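You operate a simulated robot arm through the tools that you are given. There is no shell and no other tool.

You are at the controls of a simulated robot arm. One attempt, no reset.

## Task
Ladle white glaze into the measuring cylinder up into the red band.
Fine: ladle empty and back; the cylinder stays; lid shut; no drips or puddles. Set down upright: ladle.

The check looks at the end state, three seconds after you hand in, the way a careful person would. Anything else that was tipped, shoved, dropped, spilled or broken makes it a failure. A push-on lid holds only when it is set on centred and level and pressed home; a screw cap is set on level and turned clockwise until tight.

## Robot
A 6-joint arm with a two-finger gripper, fixed in place. Base frame: the origin is on the floor under the middle of its stand, x ahead of it, y to its left, z up. Readings come in m, rad, newtons and seconds.
It reaches about 1.637 m from its shoulder. Its first joint turns from -2.897 to 2.897 rad. Payload 3.43 kg.
Tool frame: the origin (TCP) lies between the finger pads and is the grasp point; the fingertips stand 0.02 m ahead of it; z points along the fingers, y is the line along which they close. The gripper opens to 0.19 m; its body begins 0.248 m behind the TCP.
Orientation is that of the tool frame in the base frame, as a unit quaternion [x, y, z, w]. With the fingers straight down and closing along the base's y, the tool's x points along the base's -x, its y along +y and its z along -z.

## Interface
- The arm moves only by the tool drive_tool. Its argument "series" is a list of rows, each an object (a shift or turn left out is 0, a gripper value left out holds the last) with "turn": the turn, a rotation vector about the tool's x, y, z in rad, a list of three; "dp": the shift along the tool's x, y, z in m, a list of three; "fingers": the closure, from 0 (fully open) to 1 (shut). In form: [{"turn": [rx, ry, rz], "dp": [dx, dy, dz], "fingers": fingers}, ...]. A call has 1 to 20 rows; each row shifts and turns the commanded pose from where the row before left it, along the tool's axes as they then stand. Each row takes 0.2 s and may step no farther than 0.05 m and 0.15 rad from the row before; otherwise, or with a gripper value out of range, the whole call is refused. A pose out of reach is approached as far as the arm can. The call stops where the force on the tool passes 90 N (or 10 N more than at its start, if that is more) or the arm is blocked; 0.2 s more then pass. The fingers move at their own pace (about 0.045 m/s each) and stop on an object; they squeeze with about 31 N. The grip force told is the motor's: it shows also when the fingers shut on nothing. Time passes only in rows, and 0.2 s behind the last, so rows that do not move let the fingers close. It gives the time, the measured TCP pose, the force on the tool (base axes), the opening and the grip force at its end, in the units of the frame above (readings bear some noise), with the torque about the TCP (base axes, N m) and any sound that the robot's microphone picked up.
- Cameras (640 x 400 px; columns grow to the right, rows downward): "scene" is fixed at [0.4043, -0.6596, 1.5921]; the picture's right is [0.84, -0.54, 0.00], its down [-0.30, -0.47, -0.83] and it looks along [0.45, 0.70, -0.56] (base axes); focal length 332 px, centre (320, 200). "wrist" rides on the gripper at [0.071, -0.008, -0.288] in the tool frame; the picture's right is [0.12, 0.99, 0.00], its down [-0.96, 0.12, -0.25] and it looks along [-0.25, 0.03, 0.97] (tool axes); focal length 261 px, centre (320, 200). There is no depth. A picture from a camera that has moved, and an enlarged one, comes with that camera's place and axes in the base frame and with its lens. The place of the scene camera against the robot may be out by one fixed shift of up to 0.012 m in any direction.
- get_image(camera): a new picture of that camera. It takes no simulated time.
- slide_trunk(by): slides the trunk up (or, below 0, down) by that many m; the arm rides with it, the base frame stays. It gives what a move gives, with no picture.
- inspect(camera, box): a new picture of the part [left, top, right, bottom] of that camera's present view, enlarged. It takes no simulated time.
- hand_in(): hands the job in; it is judged then, once.

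Nothing tells you positions but the pictures and the camera data. Unless the task says otherwise, let go and move clear before handing in.

The tools are called after "Request:" as a command line: name --argument value ..., lists and objects as JSON in quotes. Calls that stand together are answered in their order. drive_tool: Moves the arm, as the interface text tells. Its arguments: {"type":"object","properties":{"series":{"type":"array"}},"required":["series"]} The other tools are called the same way: slide_trunk (by) moves the trunk up or down; get_image (camera) takes a picture; inspect (camera, box) takes an enlarged picture of a part of a camera's view; hand_in () hands the job in.

At the start:

```text
time: 0.0
tool_pos: [0.4762, 0.347, 1.351]
tcp_rot: [0.0, 1.0, 0.002, 0.001]
ft_force: [-0.1, -0.2, -0.8]
torque: [0.05, 0.0, 0.02]
width: 0.1898
gripper_force: 0.0
trunk travel left (down, up): [-0.175, 0.065]
```

scene: 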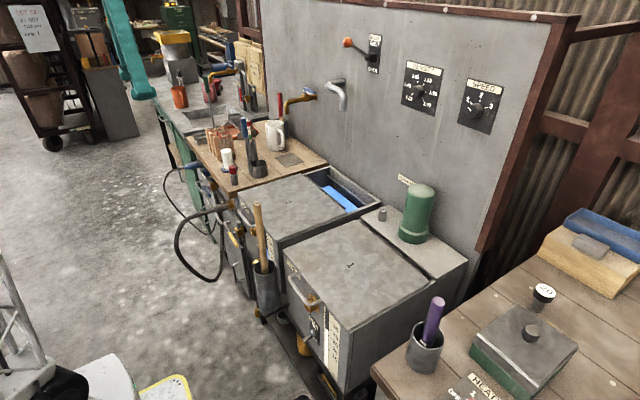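
wrist: 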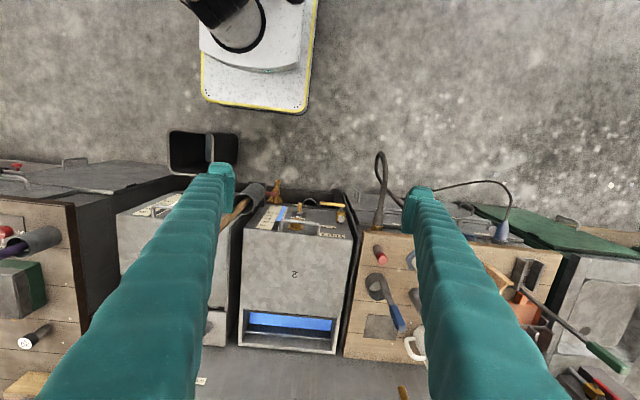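

I see a pottery bench with two glaze tanks (labelled 1 and 2), a ladle-like handle in a holder, and various tools. I'll look closer at several areas before moving.

Request:
inspect --camera "scene" --box '[220, 160, 480, 400]'

Request:
inspect --camera "scene" --box '[150, 50, 340, 200]'

Request:
inspect --camera "scene" --box '[380, 200, 640, 400]'

Request:
inspect --camera "wrist" --box '[100, 150, 400, 370]'

Request:
inspect --camera "wrist" --box '[340, 190, 640, 400]'

Request:
inspect --camera "wrist" --box '[0, 150, 200, 400]'

```text
1.67 times, centred on (350, 280) of scene
camera zoom: at [0.4043, -0.6596, 1.5921], right [0.84, -0.54, 0.0], down [-0.3, -0.47, -0.83], along [0.45, 0.7, -0.56], focal length 554 px, centre (270, 67)
```

zoom: 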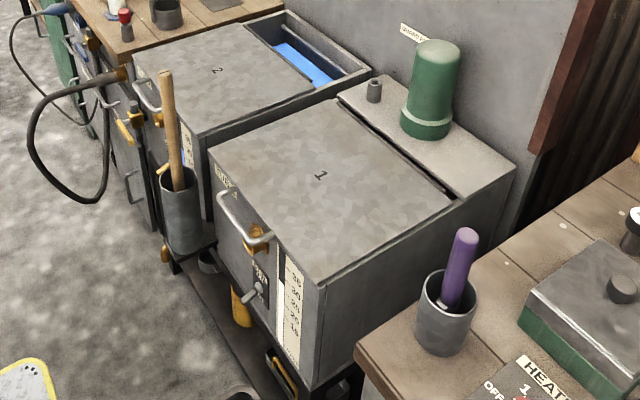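

```text
2.67 times, centred on (245, 125) of scene
camera zoom: at [0.4043, -0.6596, 1.5921], right [0.84, -0.54, 0.0], down [-0.3, -0.47, -0.83], along [0.45, 0.7, -0.56], focal length 887 px, centre (520, 400)
```

zoom: 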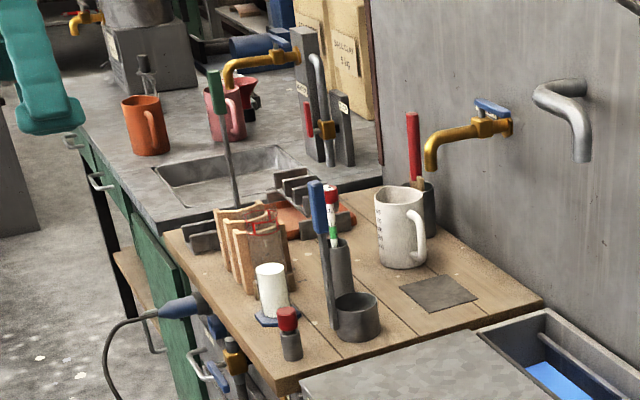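

```text
2.00 times, centred on (510, 300) of scene
camera zoom: at [0.4043, -0.6596, 1.5921], right [0.84, -0.54, 0.0], down [-0.3, -0.47, -0.83], along [0.45, 0.7, -0.56], focal length 665 px, centre (-60, 0)
```

zoom: 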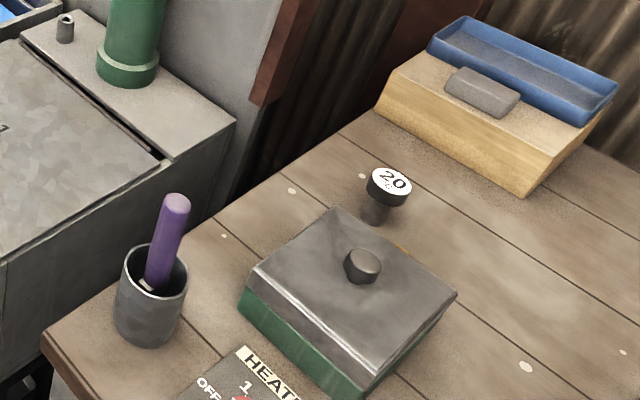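

```text
1.82 times, centred on (250, 260) of wrist
camera zoom: at [0.4052, 0.3369, 1.6383], right [-0.12, 0.99, 0.0], down [0.96, 0.11, 0.25], along [0.25, 0.03, -0.97], focal length 474 px, centre (447, 91)
```

zoom: 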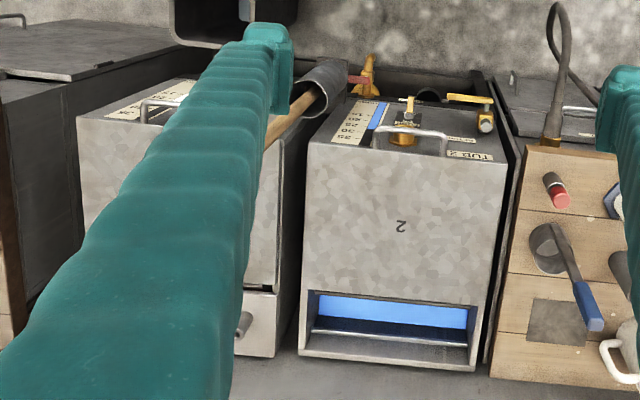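

```text
1.90 times, centred on (490, 295) of wrist
camera zoom: at [0.4052, 0.3369, 1.6383], right [-0.12, 0.99, 0.0], down [0.96, 0.11, 0.25], along [0.25, 0.03, -0.97], focal length 496 px, centre (-4, 19)
```

zoom: 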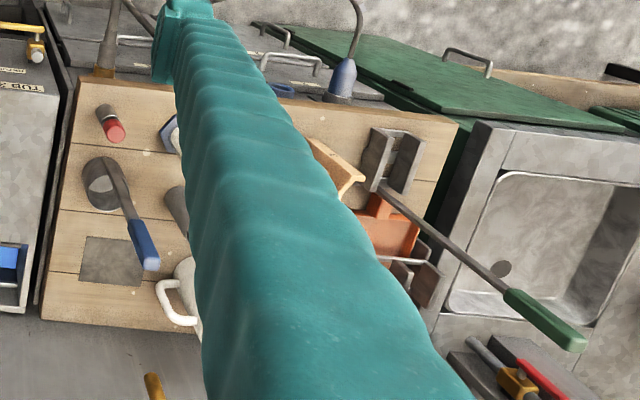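

```text
1.60 times, centred on (100, 275) of wrist
camera zoom: at [0.4052, 0.3369, 1.6383], right [-0.12, 0.99, 0.0], down [0.96, 0.11, 0.25], along [0.25, 0.03, -0.97], focal length 417 px, centre (672, 80)
```

zoom: 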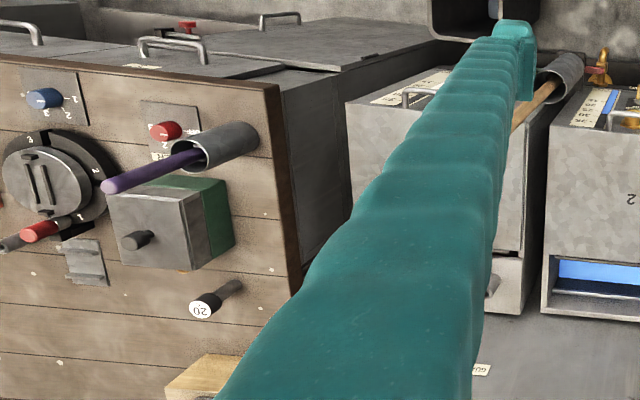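

The scene is dense, so I'm zooming further to identify the glaze container, ladle, cylinder and lid.

Request:
inspect --camera "scene" --box '[205, 85, 325, 185]'

Request:
inspect --camera "scene" --box '[225, 110, 285, 190]'

Request:
inspect --camera "scene" --box '[270, 230, 370, 390]'

Request:
inspect --camera "scene" --box '[180, 150, 300, 350]'

Request:
inspect --camera "scene" --box '[360, 160, 480, 260]'

Request:
inspect --camera "wrist" --box '[230, 180, 370, 280]'

Request:
inspect --camera "wrist" --box '[340, 230, 440, 370]'

Request:
inspect --camera "wrist" --box '[100, 160, 240, 280]'

```text
4.00 times, centred on (265, 135) of scene
camera zoom: at [0.4043, -0.6596, 1.5921], right [0.84, -0.54, 0.0], down [-0.3, -0.47, -0.83], along [0.45, 0.7, -0.56], focal length 1330 px, centre (540, 460)
```

zoom: 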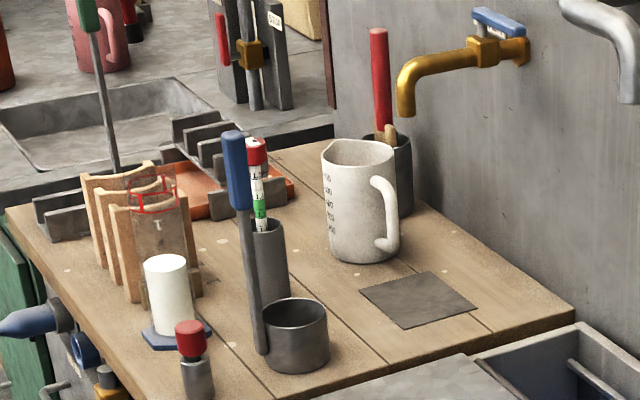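

```text
5.00 times, centred on (255, 150) of scene
camera zoom: at [0.4043, -0.6596, 1.5921], right [0.84, -0.54, 0.0], down [-0.3, -0.47, -0.83], along [0.45, 0.7, -0.56], focal length 1663 px, centre (645, 450)
```

zoom: 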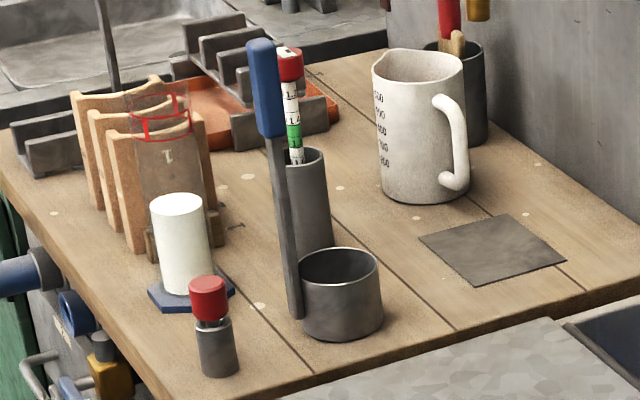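

```text
2.50 times, centred on (320, 310) of scene
camera zoom: at [0.4043, -0.6596, 1.5921], right [0.84, -0.54, 0.0], down [-0.3, -0.47, -0.83], along [0.45, 0.7, -0.56], focal length 831 px, centre (320, -75)
```

zoom: 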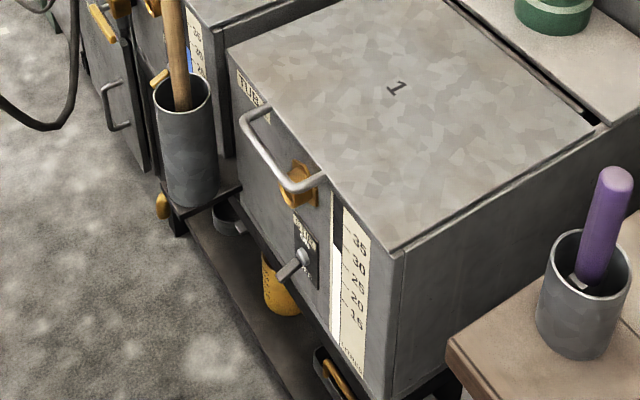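

```text
2.00 times, centred on (240, 250) of scene
camera zoom: at [0.4043, -0.6596, 1.5921], right [0.84, -0.54, 0.0], down [-0.3, -0.47, -0.83], along [0.45, 0.7, -0.56], focal length 665 px, centre (480, 100)
```

zoom: 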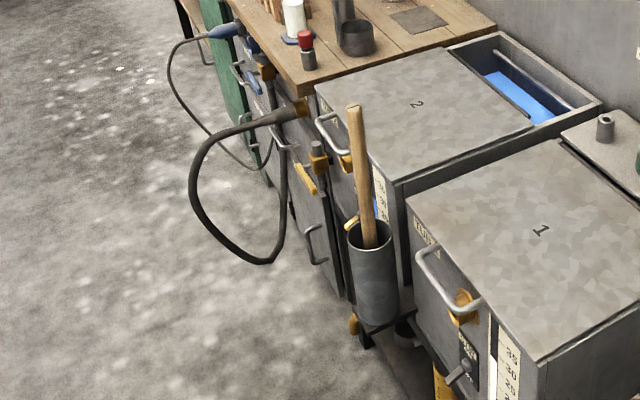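

```text
4.00 times, centred on (420, 210) of scene
camera zoom: at [0.4043, -0.6596, 1.5921], right [0.84, -0.54, 0.0], down [-0.3, -0.47, -0.83], along [0.45, 0.7, -0.56], focal length 1330 px, centre (-80, 160)
```

zoom: 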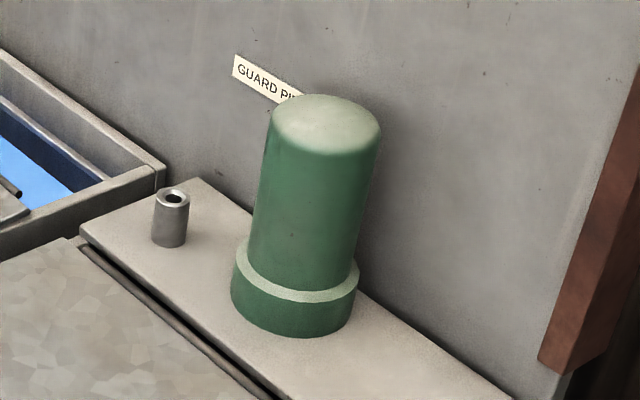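

```text
4.00 times, centred on (300, 230) of wrist
camera zoom: at [0.4052, 0.3369, 1.6383], right [-0.12, 0.99, 0.0], down [0.96, 0.11, 0.25], along [0.25, 0.03, -0.97], focal length 1043 px, centre (400, 80)
```

zoom: 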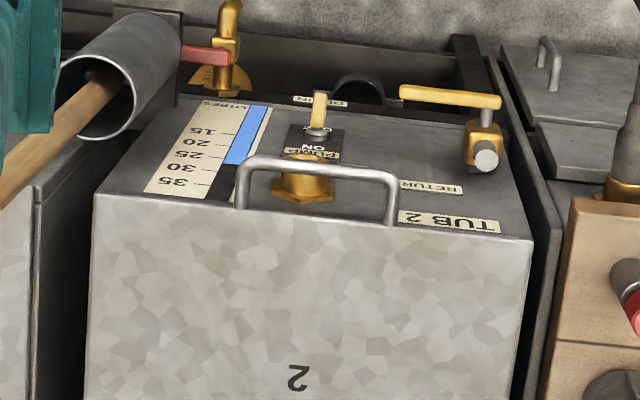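

```text
2.86 times, centred on (390, 300) of wrist
camera zoom: at [0.4052, 0.3369, 1.6383], right [-0.12, 0.99, 0.0], down [0.96, 0.11, 0.25], along [0.25, 0.03, -0.97], focal length 745 px, centre (120, -86)
```

zoom: 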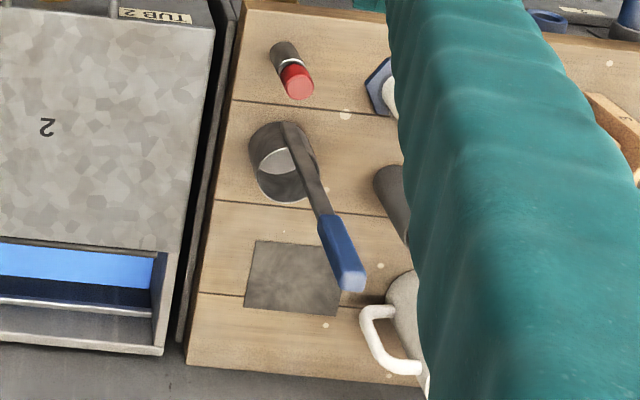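

```text
3.33 times, centred on (170, 220) of wrist
camera zoom: at [0.4052, 0.3369, 1.6383], right [-0.12, 0.99, 0.0], down [0.96, 0.11, 0.25], along [0.25, 0.03, -0.97], focal length 869 px, centre (820, 133)
```

zoom: 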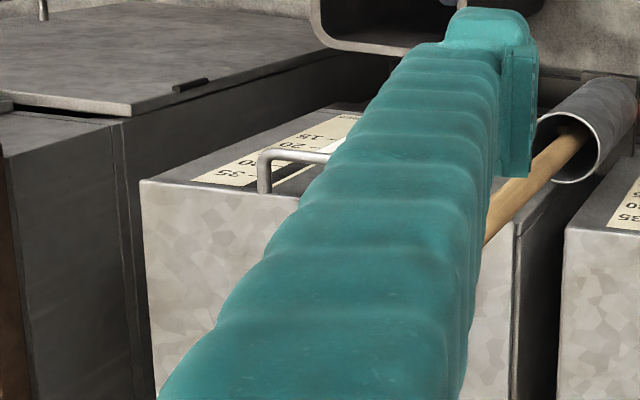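

Tub 1 (right, white gauge) seems to hold the white glaze under a lid with a front handle. The ladle, with a cup and an upright blue handle, stands on the wooden bench beside a clear cylinder with a red band. I'll move the wrist camera over tub 1 for a better look.

Request:
drive_tool --series '[{"dp": [-0.015, -0.047, 0]}, {"dp": [-0.015, -0.047, 0]}, {"dp": [-0.015, -0.047, 0]}, {"dp": [-0.015, -0.047, 0]}, {"dp": [-0.015, -0.047, 0]}, {"dp": [-0.015, -0.047, 0]}, {"dp": [-0.015, -0.047, 0]}, {"dp": [-0.015, -0.047, 0]}, {"dp": [-0.015, -0.047, 0]}, {}]'

Request:
get_image --camera "wrist"

Request:
inspect --camera "wrist" --box '[220, 160, 420, 300]'

Request:
get_image --camera "scene"

```text
time: 2.2
tool_pos: [0.613, -0.0772, 1.3503]
tcp_rot: [0.0, 1.0, 0.002, 0.006]
ft_force: [1.0, 0.6, -0.2]
torque: [-0.01, 0.06, 0.03]
width: 0.1899
gripper_force: 0.0
trunk travel left (down, up): [-0.175, 0.065]
```

```text
taken
camera wrist: at [0.5396, -0.087, 1.6379], right [-0.12, 0.99, 0.0], down [0.96, 0.12, 0.26], along [0.26, 0.03, -0.97], focal length 261 px, centre (320, 200)
```

wrist: 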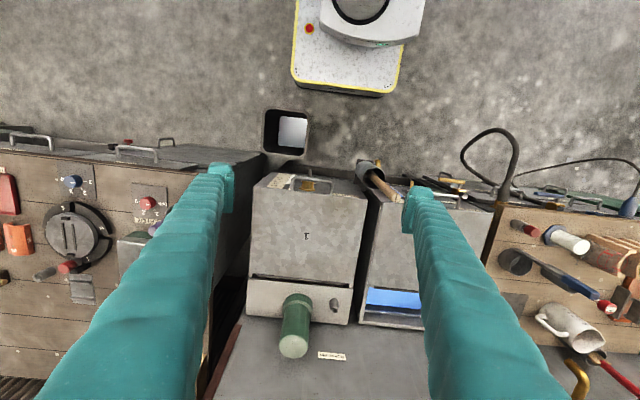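

```text
2.86 times, centred on (320, 230) of wrist
camera zoom: at [0.5396, -0.087, 1.6379], right [-0.12, 0.99, 0.0], down [0.96, 0.12, 0.26], along [0.26, 0.03, -0.97], focal length 745 px, centre (320, 114)
```

zoom: 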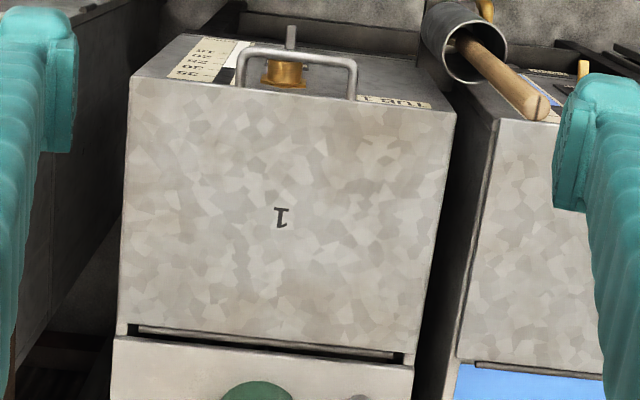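

```text
taken
```

scene: 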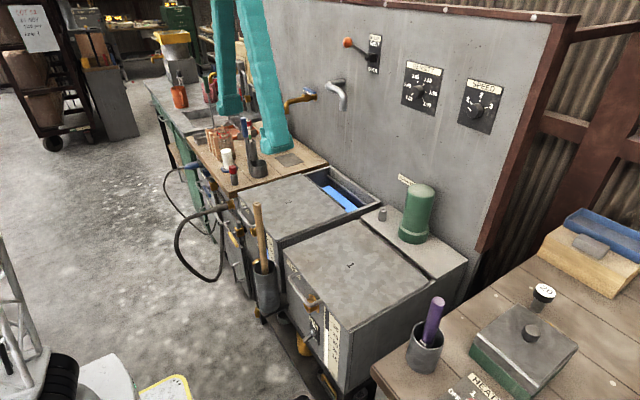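

I see the tub 1 lid with a bar along its rear edge that could be a hinge. I'm zooming in on the front handle and the rear to see how it opens.

Request:
inspect --camera "wrist" --box '[240, 165, 380, 215]'

Request:
inspect --camera "wrist" --box '[235, 255, 375, 365]'

Request:
inspect --camera "scene" --box '[270, 240, 370, 310]'

Request:
inspect --camera "scene" --box '[350, 190, 480, 300]'

Request:
inspect --camera "scene" --box '[280, 155, 400, 245]'

Request:
inspect --camera "scene" --box '[290, 290, 360, 390]'

Request:
inspect --camera "wrist" --box '[480, 200, 640, 320]'

```text
4.57 times, centred on (310, 190) of wrist
camera zoom: at [0.5396, -0.087, 1.6379], right [-0.12, 0.99, 0.0], down [0.96, 0.12, 0.26], along [0.26, 0.03, -0.97], focal length 1192 px, centre (366, 246)
```

zoom: 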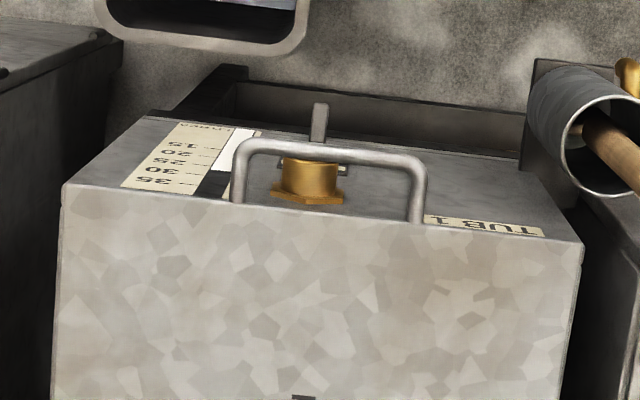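

```text
3.64 times, centred on (305, 310) of wrist
camera zoom: at [0.5396, -0.087, 1.6379], right [-0.12, 0.99, 0.0], down [0.96, 0.12, 0.26], along [0.26, 0.03, -0.97], focal length 948 px, centre (374, -200)
```

zoom: 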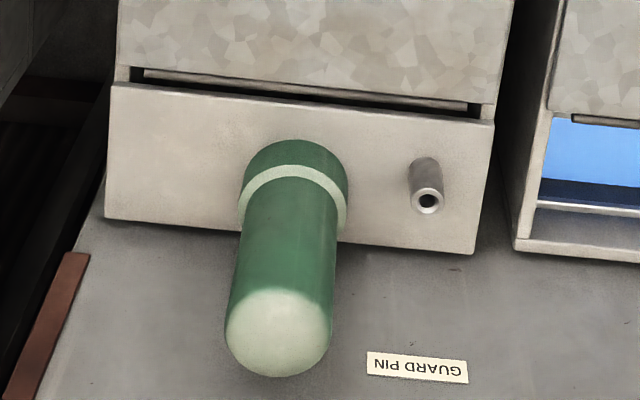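

```text
5.71 times, centred on (320, 275) of scene
camera zoom: at [0.4043, -0.6596, 1.5921], right [0.84, -0.54, 0.0], down [-0.3, -0.47, -0.83], along [0.45, 0.7, -0.56], focal length 1900 px, centre (320, -229)
```

zoom: 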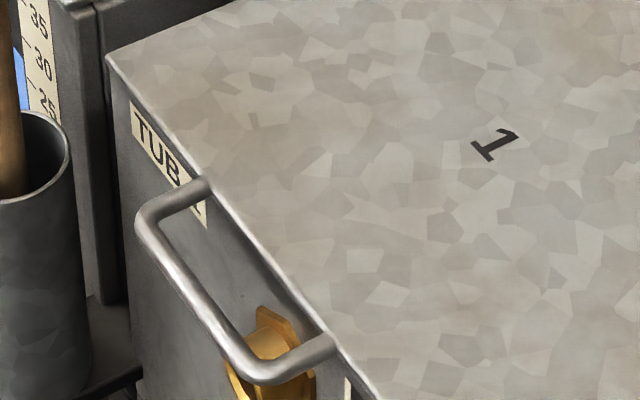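

```text
3.64 times, centred on (415, 245) of scene
camera zoom: at [0.4043, -0.6596, 1.5921], right [0.84, -0.54, 0.0], down [-0.3, -0.47, -0.83], along [0.45, 0.7, -0.56], focal length 1209 px, centre (-26, 36)
```

zoom: 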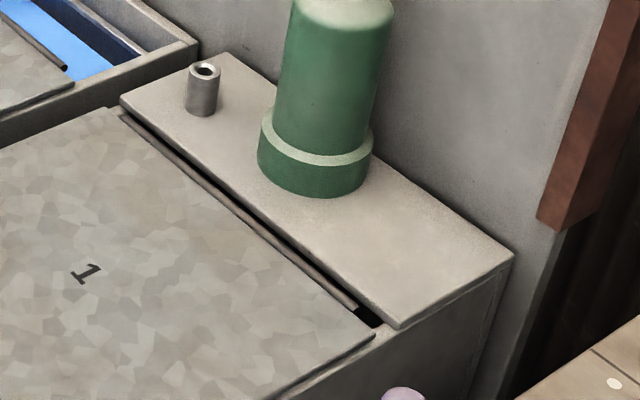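

```text
4.44 times, centred on (340, 200) of scene
camera zoom: at [0.4043, -0.6596, 1.5921], right [0.84, -0.54, 0.0], down [-0.3, -0.47, -0.83], along [0.45, 0.7, -0.56], focal length 1478 px, centre (231, 200)
```

zoom: 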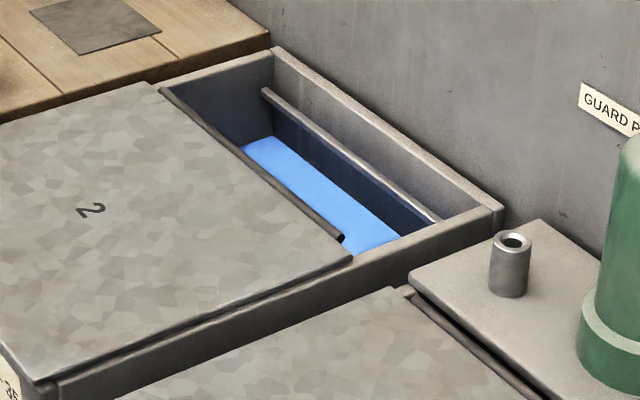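

```text
4.00 times, centred on (325, 340) of scene
camera zoom: at [0.4043, -0.6596, 1.5921], right [0.84, -0.54, 0.0], down [-0.3, -0.47, -0.83], along [0.45, 0.7, -0.56], focal length 1330 px, centre (300, -360)
```

zoom: 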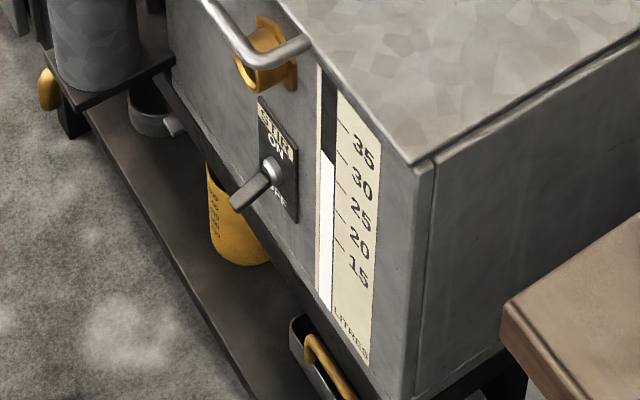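

```text
3.33 times, centred on (560, 260) of wrist
camera zoom: at [0.5396, -0.087, 1.6379], right [-0.12, 0.99, 0.0], down [0.96, 0.12, 0.26], along [0.26, 0.03, -0.97], focal length 869 px, centre (-480, 0)
```

zoom: 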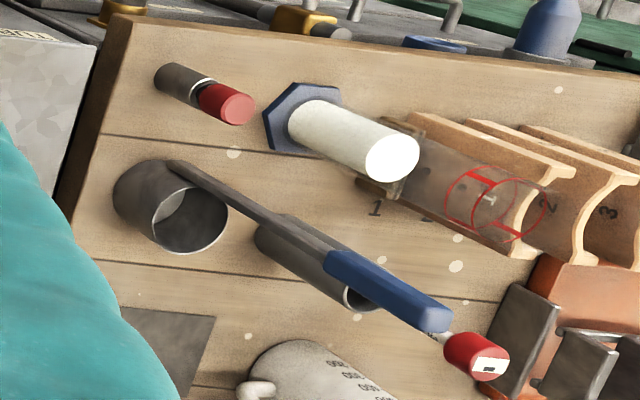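

The lid looks like a plate hinged on a rod at the rear, with a bar handle at the front. The clear cylinder on its blue hex base holds white to about half, with a red band higher up. I'll zoom in on the cylinder, ladle and handle for exact measurements.

Request:
inspect --camera "scene" --box '[205, 120, 253, 180]'

Request:
inspect --camera "scene" --box '[235, 112, 283, 182]'

Request:
inspect --camera "wrist" --box '[500, 210, 600, 290]'

Request:
inspect --camera "scene" --box '[290, 270, 340, 310]'

Request:
inspect --camera "scene" --box '[200, 0, 320, 170]'

```text
6.67 times, centred on (229, 150) of scene
camera zoom: at [0.4043, -0.6596, 1.5921], right [0.84, -0.54, 0.0], down [-0.3, -0.47, -0.83], along [0.45, 0.7, -0.56], focal length 2217 px, centre (927, 533)
```

zoom: 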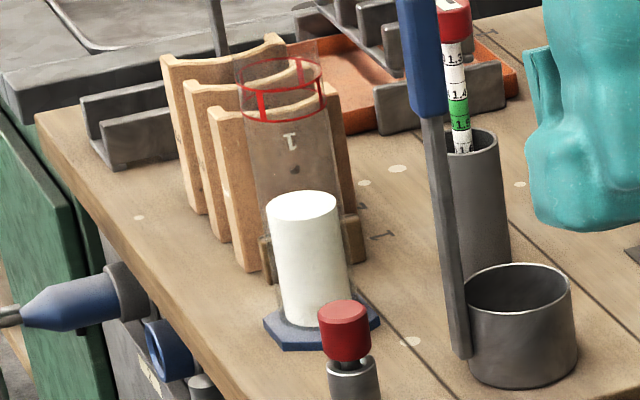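

```text
5.71 times, centred on (259, 147) of scene
camera zoom: at [0.4043, -0.6596, 1.5921], right [0.84, -0.54, 0.0], down [-0.3, -0.47, -0.83], along [0.45, 0.7, -0.56], focal length 1900 px, centre (669, 503)
```

zoom: 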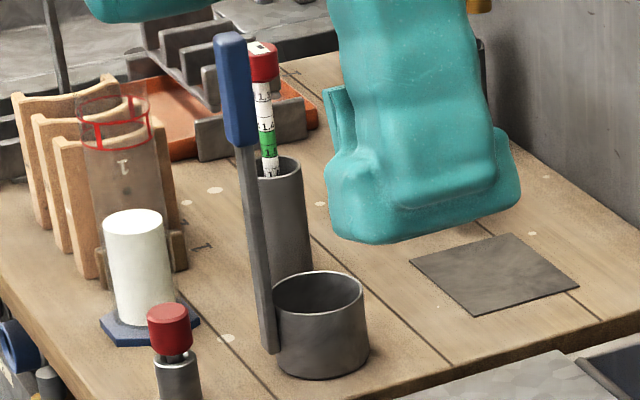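

```text
5.00 times, centred on (550, 250) of wrist
camera zoom: at [0.5396, -0.087, 1.6379], right [-0.12, 0.99, 0.0], down [0.96, 0.12, 0.26], along [0.26, 0.03, -0.97], focal length 1303 px, centre (-830, -50)
```

zoom: 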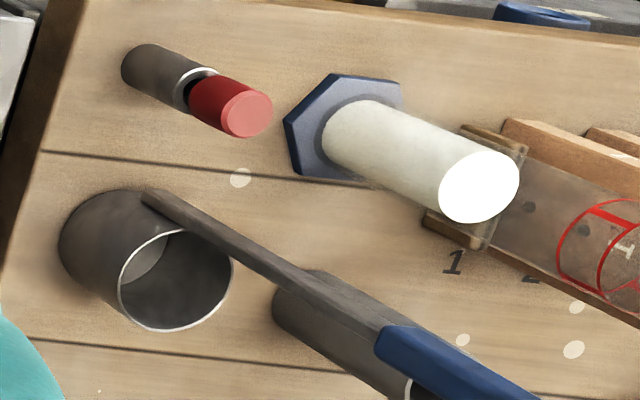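

```text
10.00 times, centred on (315, 290) of scene
camera zoom: at [0.4043, -0.6596, 1.5921], right [0.84, -0.54, 0.0], down [-0.3, -0.47, -0.83], along [0.45, 0.7, -0.56], focal length 3325 px, centre (370, -700)
```

zoom: 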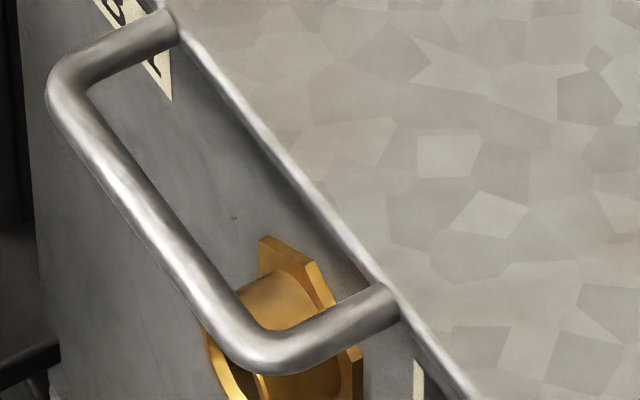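

```text
2.35 times, centred on (260, 85) of scene
camera zoom: at [0.4043, -0.6596, 1.5921], right [0.84, -0.54, 0.0], down [-0.3, -0.47, -0.83], along [0.45, 0.7, -0.56], focal length 782 px, centre (461, 471)
```

zoom: 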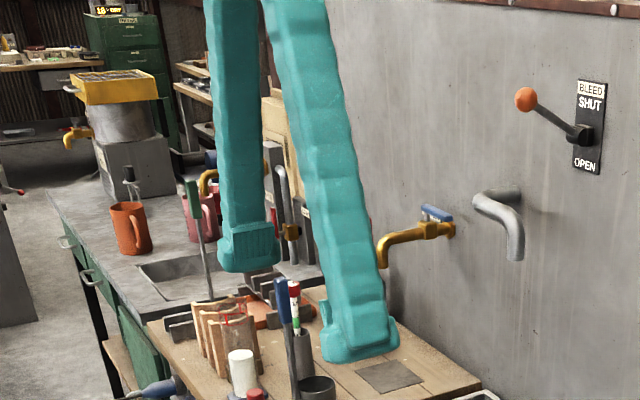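

I've measured tub 1 as roughly x 0.74–1.06, y −0.27–0.08, with its top near z 0.85. Next I'll move the wrist camera over the wooden bench to locate the ladle and cylinder.

Request:
drive_tool --series '[{"dp": [0, 0.048, 0]}, {"dp": [0, 0.048, 0]}, {"dp": [0, 0.048, 0]}, {"dp": [0, 0.048, 0]}, {"dp": [0, 0.048, 0]}, {"dp": [0, 0.048, 0]}, {"dp": [0, 0.048, 0]}, {"dp": [0, 0.048, 0]}, {"dp": [0, 0.048, 0]}, {"dp": [0, 0.048, 0]}, {"dp": [0, 0.048, 0]}, {"dp": [0, 0.048, 0]}, {"dp": [0, 0.048, 0]}, {"dp": [0, 0.048, 0]}, {}]'

Request:
get_image --camera "wrist"

Request:
inspect --camera "wrist" --box '[230, 160, 410, 290]'

Request:
get_image --camera "scene"

```text
time: 5.4
tool_pos: [0.5861, 0.5797, 1.2761]
tcp_rot: [-0.001, 1.0, 0.005, 0.004]
ft_force: [0.3, 1.1, 1.2]
torque: [-0.08, 0.07, -0.02]
width: 0.1899
gripper_force: 0.0
out of reach, approached as far as the arm can: row 4, 6, 8, 9, 10, 11, 12, 13, 14
trunk travel left (down, up): [-0.175, 0.065]
```

```text
taken
camera wrist: at [0.5143, 0.5681, 1.5622], right [-0.12, 0.99, 0.01], down [0.96, 0.11, 0.26], along [0.25, 0.04, -0.97], focal length 261 px, centre (320, 200)
```

wrist: 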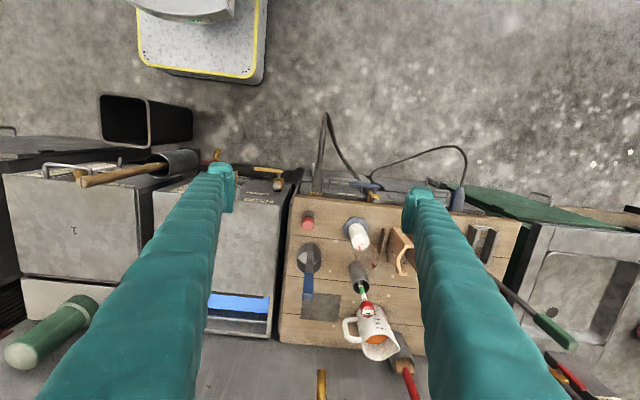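

```text
3.08 times, centred on (320, 225) of wrist
camera zoom: at [0.5143, 0.5681, 1.5622], right [-0.12, 0.99, 0.01], down [0.96, 0.11, 0.26], along [0.25, 0.04, -0.97], focal length 802 px, centre (320, 123)
```

zoom: 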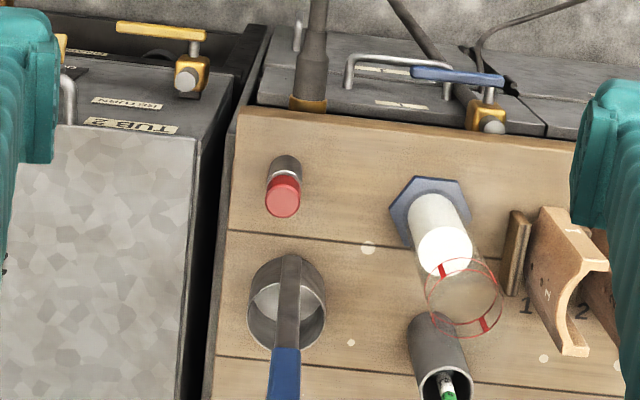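

```text
taken
```

scene: 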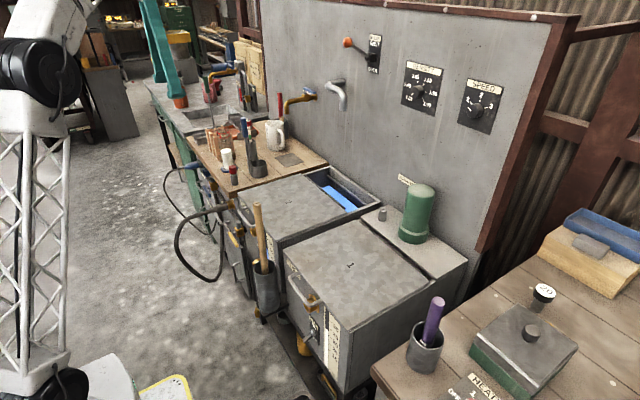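

From here the ladle's handle appears to be on the robot side of its cup. I'm zooming in on the ladle and cylinder in this view.

Request:
inspect --camera "wrist" --box '[285, 225, 345, 315]'

Request:
inspect --camera "wrist" --box '[335, 205, 395, 265]'

Request:
inspect --camera "wrist" --box '[285, 195, 415, 325]'

Request:
inspect --camera "wrist" --box '[0, 140, 230, 380]'

Request:
inspect --camera "scene" --box '[205, 105, 285, 185]'

```text
4.44 times, centred on (315, 270) of wrist
camera zoom: at [0.5143, 0.5681, 1.5622], right [-0.12, 0.99, 0.01], down [0.96, 0.11, 0.26], along [0.25, 0.04, -0.97], focal length 1158 px, centre (342, -111)
```

zoom: 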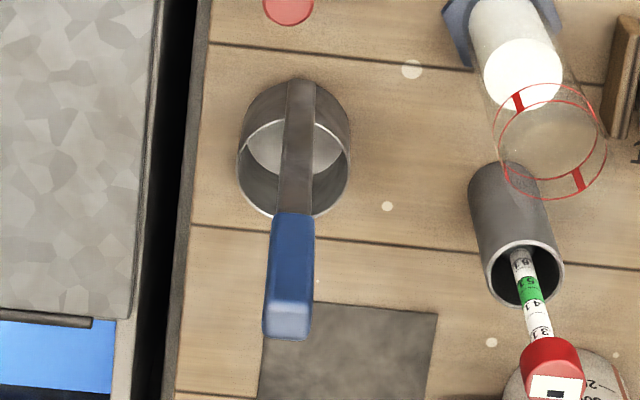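

```text
6.67 times, centred on (365, 235) of wrist
camera zoom: at [0.5143, 0.5681, 1.5622], right [-0.12, 0.99, 0.01], down [0.96, 0.11, 0.26], along [0.25, 0.04, -0.97], focal length 1738 px, centre (20, -33)
```

zoom: 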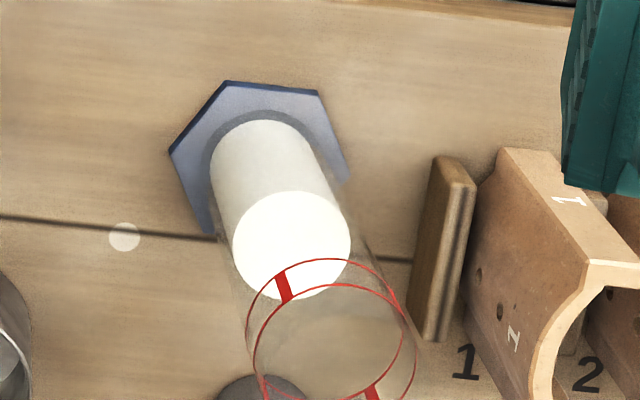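

```text
3.08 times, centred on (350, 260) of wrist
camera zoom: at [0.5143, 0.5681, 1.5622], right [-0.12, 0.99, 0.01], down [0.96, 0.11, 0.26], along [0.25, 0.04, -0.97], focal length 802 px, centre (228, 15)
```

zoom: 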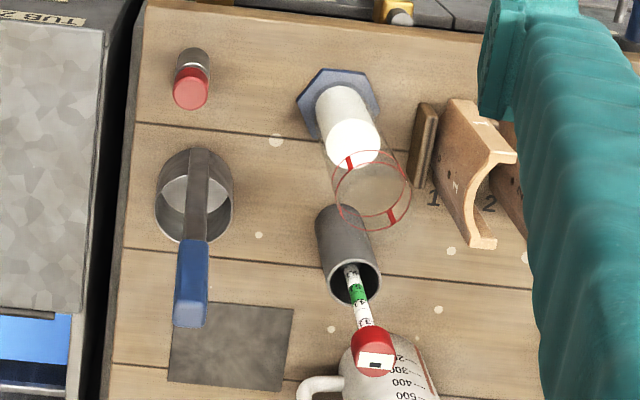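

```text
1.67 times, centred on (115, 260) of wrist
camera zoom: at [0.5143, 0.5681, 1.5622], right [-0.12, 0.99, 0.01], down [0.96, 0.11, 0.26], along [0.25, 0.04, -0.97], focal length 434 px, centre (662, 100)
```

zoom: 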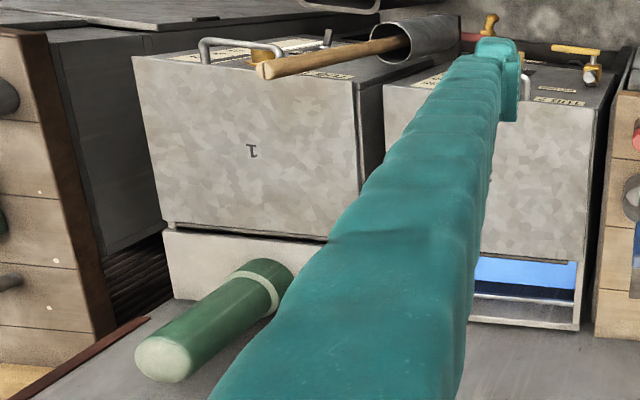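

```text
5.00 times, centred on (245, 145) of scene
camera zoom: at [0.4043, -0.6596, 1.5921], right [0.84, -0.54, 0.0], down [-0.3, -0.47, -0.83], along [0.45, 0.7, -0.56], focal length 1663 px, centre (695, 475)
```

zoom: 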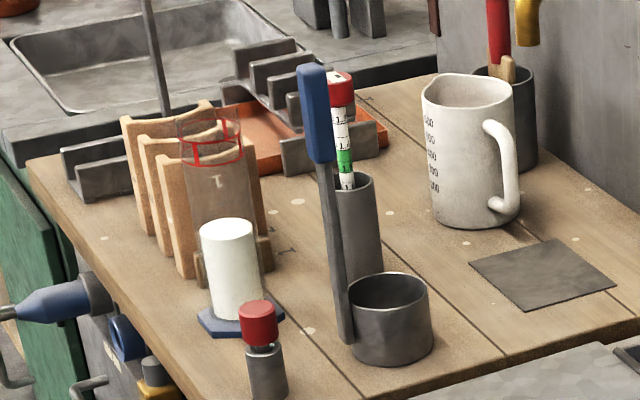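

The ladle handle is at about (0.83, 0.586) with its top near z 1.11, and the cylinder is at about (0.772, 0.710). The cylinder's white level is near z 0.953 and the band runs about 1.02–1.043. I'll go to the front of tub 1 to open the lid first.

Request:
drive_tool --series '[{"dp": [0.0085, -0.042, 0.004]}, {"dp": [0.0085, -0.042, 0.004]}, {"dp": [0.0085, -0.042, 0.004]}, {"dp": [0.0085, -0.042, 0.004]}, {"dp": [0.0085, -0.042, 0.004]}, {"dp": [0.0085, -0.042, 0.004]}, {"dp": [0.0085, -0.042, 0.004]}, {"dp": [0.0085, -0.042, 0.004]}, {"dp": [0.0085, -0.042, 0.004]}, {"dp": [0.0085, -0.042, 0.004]}, {"dp": [0.0085, -0.042, 0.004]}, {"dp": [0.0085, -0.042, 0.004]}, {"dp": [0.0085, -0.042, 0.004]}, {"dp": [0.0085, -0.042, 0.004]}, {"dp": [0.0085, -0.042, 0.004]}, {"dp": [0.0085, -0.042, 0.004]}, {}]'

```text
time: 9.0
tool_pos: [0.4509, -0.0959, 1.2076]
tcp_rot: [0.0, 1.0, 0.002, 0.002]
ft_force: [-1.1, 0.9, 0.8]
torque: [-0.04, 0.01, 0.0]
width: 0.1901
gripper_force: 0.1
trunk travel left (down, up): [-0.175, 0.065]
```

I'm at (0.45, −0.10, 1.21). Next I'll turn the gripper 90° and pitch it 45° forward so the fingers close above and below the lid's bar handle.

Request:
drive_tool --series '[{"turn": [0, 0, -0.1428], "fingers": 0.6}, {"turn": [0, 0, -0.1428]}, {"turn": [0, 0, -0.1428]}, {"turn": [0, 0, -0.1428]}, {"turn": [0, 0, -0.1428]}, {"turn": [0, 0, -0.1428]}, {"turn": [0, 0, -0.1428]}, {"turn": [0, 0, -0.1428]}, {"turn": [0, 0, -0.1428]}, {"turn": [0, 0, -0.1428]}, {"turn": [0, 0, -0.1428]}, {"turn": [0.1309, 0, 0]}, {"turn": [0.1309, 0, 0]}, {"turn": [0.1309, 0, 0]}, {"turn": [0.1309, 0, 0]}, {"turn": [0.1309, 0, 0]}, {"turn": [0.1309, 0, 0]}, {}]'

Request:
get_image --camera "wrist"

Request:
get_image --camera "scene"

```text
time: 12.7
tool_pos: [0.4721, -0.0105, 1.2078]
tcp_rot: [0.723, -0.576, 0.234, -0.301]
ft_force: [-0.4, 0.3, 0.2]
torque: [-0.02, 0.02, -0.01]
width: 0.0761
gripper_force: 0.0
trunk travel left (down, up): [-0.175, 0.065]
stopped in row 18: the arm was blocked; the commanded pose is now the measured one
```

```text
taken
camera wrist: at [0.2965, -0.1261, 1.4174], right [-0.66, -0.27, -0.7], down [-0.47, 0.88, 0.1], along [0.59, 0.39, -0.71], focal length 261 px, centre (320, 200)
```

wrist: 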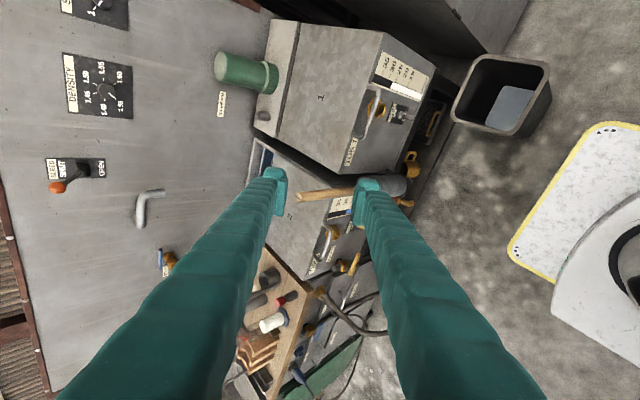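

```text
taken
```

scene: 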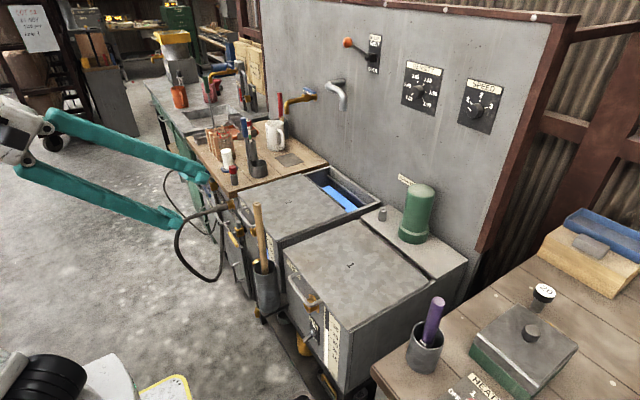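

The arm got blocked because it was folded too close to itself, and the pose twisted about 13°. I'll move outward and correct the orientation.

Request:
drive_tool --series '[{"dp": [0.0292, -0.0172, 0.0196]}, {"dp": [0.0292, -0.0172, 0.0196]}, {"dp": [0.0292, -0.0172, 0.0196]}, {"dp": [0.0292, -0.0172, 0.0196]}, {"turn": [0.001, 0.0835, 0.084]}, {"turn": [0.001, 0.0835, 0.084]}, {}, {}]'

Request:
get_image --camera "scene"

Request:
get_image --camera "wrist"

```text
time: 13.6
tool_pos: [0.5161, -0.0253, 1.2738]
tcp_rot: [0.728, -0.528, 0.305, -0.314]
ft_force: [-0.4, -0.3, -0.3]
torque: [0.0, 0.03, 0.02]
width: 0.076
gripper_force: 0.1
trunk travel left (down, up): [-0.175, 0.065]
stopped in row 4: the arm was blocked; the commanded pose is now the measured one
```

```text
taken
```

scene: 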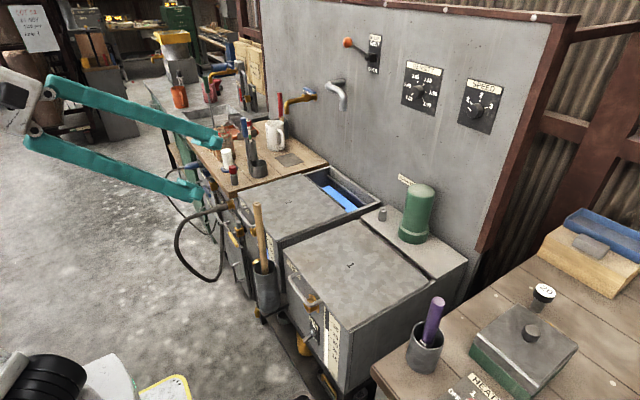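

```text
taken
camera wrist: at [0.3163, -0.1298, 1.466], right [-0.54, -0.36, -0.76], down [-0.5, 0.86, -0.05], along [0.67, 0.36, -0.65], focal length 261 px, centre (320, 200)
```

wrist: 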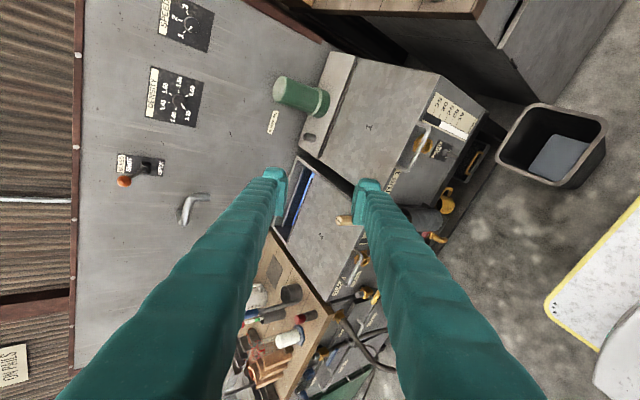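

The arm seems to be near a wrist singularity when the tool is pitched about 40° forward. I'll pitch the tool back toward straight down in small steps.

Request:
drive_tool --series '[{"turn": [-0.08, 0, 0]}, {"turn": [-0.08, 0, 0]}, {"turn": [-0.08, 0, 0]}, {"turn": [-0.08, 0, 0]}, {"turn": [-0.08, 0, 0]}, {"turn": [-0.08, 0, 0]}, {"turn": [-0.08, 0, 0]}, {"turn": [-0.08, 0, 0]}, {}]'

Request:
get_image --camera "scene"

```text
time: 15.6
tool_pos: [0.5176, -0.0307, 1.2719]
tcp_rot: [0.787, -0.601, 0.121, -0.069]
ft_force: [0.0, -0.3, -0.2]
torque: [-0.01, 0.02, 0.04]
width: 0.0761
gripper_force: 0.1
trunk travel left (down, up): [-0.175, 0.065]
```

```text
taken
```

scene: 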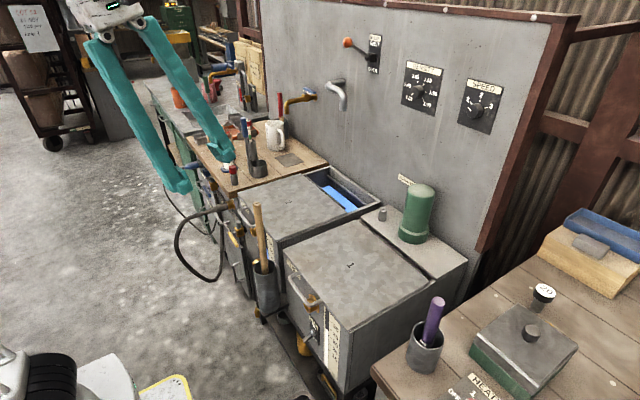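

That worked. I'll square up the orientation, move further out so the arm is less folded, and then retry the pitch gradually.

Request:
drive_tool --series '[{"turn": [-0.0135, 0.032, 0.1205]}, {"turn": [-0.0135, 0.032, 0.1205]}, {"turn": [0, -0.1034, 0.0274]}, {"dp": [0.0125, -0.0217, 0.0373]}, {"dp": [0.0125, -0.0217, 0.0373]}, {"dp": [0.0125, -0.0217, 0.0373]}, {"dp": [0.0125, -0.0217, 0.0373]}, {}]'

Request:
get_image --camera "scene"

Request:
get_image --camera "wrist"

```text
time: 17.4
tool_pos: [0.642, -0.0789, 1.151]
tcp_rot: [0.702, -0.7, 0.093, -0.091]
ft_force: [0.1, 0.6, -0.2]
torque: [-0.01, 0.01, -0.02]
width: 0.0761
gripper_force: 0.0
trunk travel left (down, up): [-0.175, 0.065]
```

```text
taken
```

scene: 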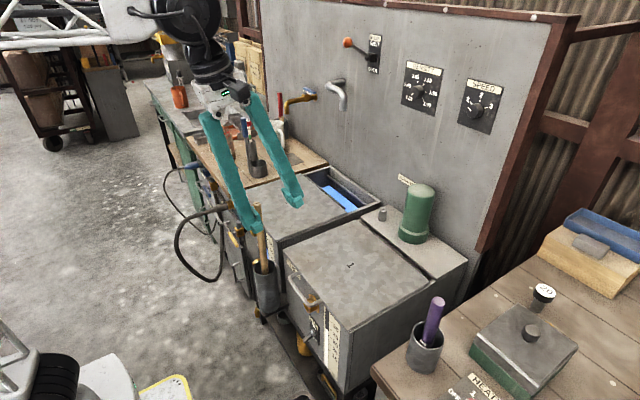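

```text
taken
camera wrist: at [0.5769, -0.1489, 1.4308], right [-0.96, -0.12, -0.25], down [-0.18, 0.96, 0.21], along [0.22, 0.24, -0.94], focal length 261 px, centre (320, 200)
```

wrist: 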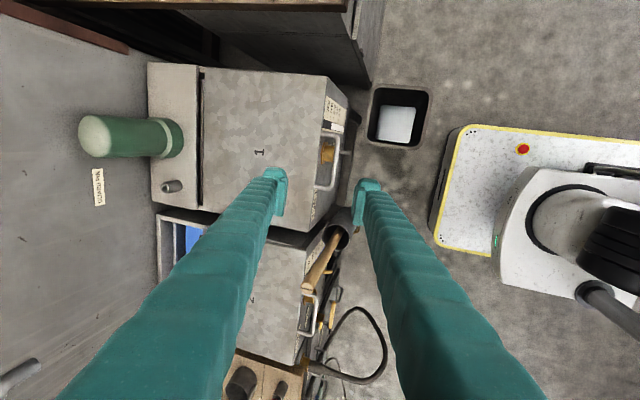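

The arm is now less folded and the orientation is right. I'll pitch up to about 45° here and check that it follows.

Request:
drive_tool --series '[{"turn": [0.1, 0, 0]}, {"turn": [0.1, 0, 0]}, {"turn": [0.1, 0, 0]}, {"turn": [0.1, 0, 0]}, {"turn": [0.12, 0, 0]}, {}]'

Request:
get_image --camera "scene"

Request:
get_image --camera "wrist"

```text
time: 18.8
tool_pos: [0.6398, -0.0808, 1.1508]
tcp_rot: [0.655, -0.653, 0.27, -0.269]
ft_force: [1.2, 0.7, -0.1]
torque: [-0.01, 0.01, -0.02]
width: 0.0758
gripper_force: 0.1
trunk travel left (down, up): [-0.175, 0.065]
```

```text
taken
```

scene: 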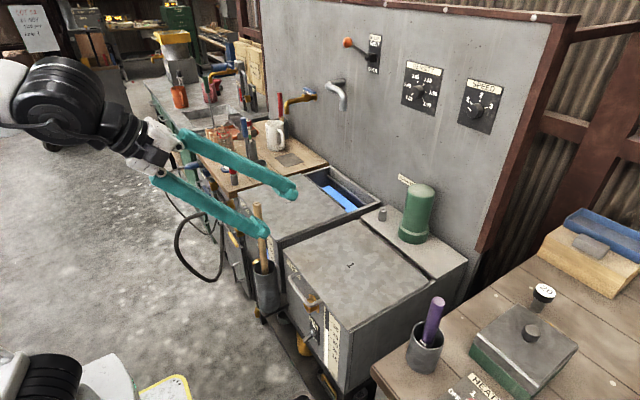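

```text
taken
camera wrist: at [0.4442, -0.1504, 1.3618], right [-0.7, -0.12, -0.7], down [-0.26, 0.96, 0.09], along [0.66, 0.24, -0.71], focal length 261 px, centre (320, 200)
```

wrist: 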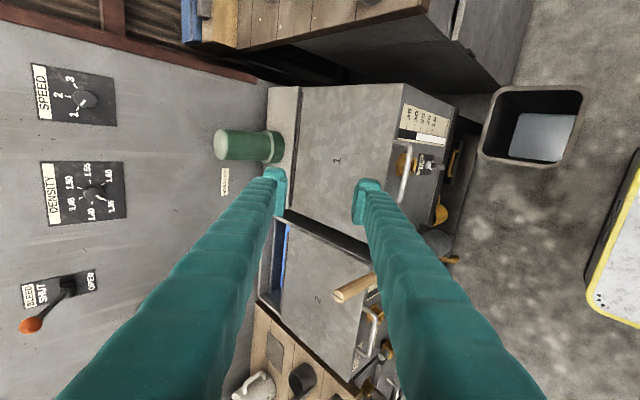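

The pitch is now 45° as intended. I'm zooming on the bar handle from here to localise it.

Request:
inspect --camera "wrist" --box '[350, 80, 470, 220]'

Request:
inspect --camera "scene" --box '[130, 100, 330, 280]'

```text
2.86 times, centred on (410, 150) of wrist
camera zoom: at [0.4442, -0.1504, 1.3618], right [-0.7, -0.12, -0.7], down [-0.26, 0.96, 0.09], along [0.66, 0.24, -0.71], focal length 745 px, centre (63, 343)
```

zoom: 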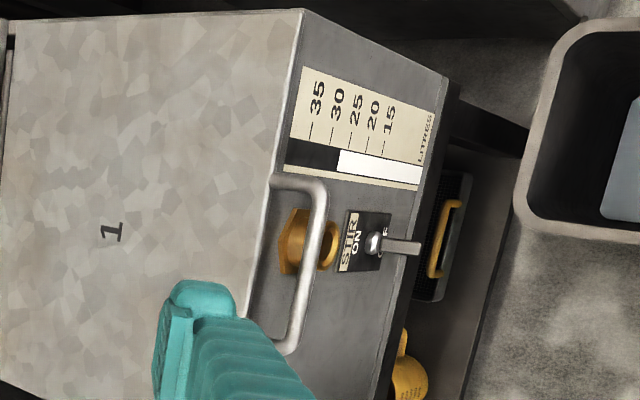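

```text
2.22 times, centred on (230, 190) of scene
camera zoom: at [0.4043, -0.6596, 1.5921], right [0.84, -0.54, 0.0], down [-0.3, -0.47, -0.83], along [0.45, 0.7, -0.56], focal length 739 px, centre (520, 222)
```

zoom: 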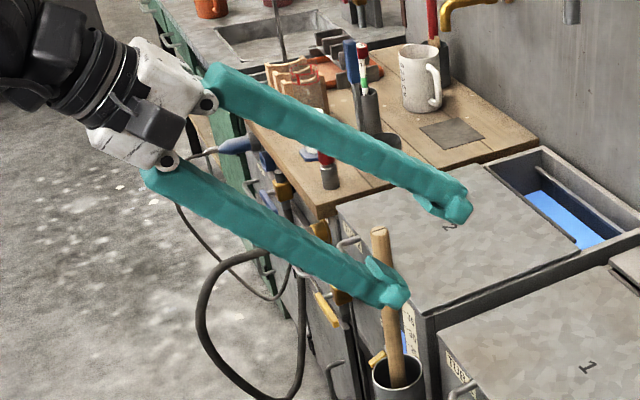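

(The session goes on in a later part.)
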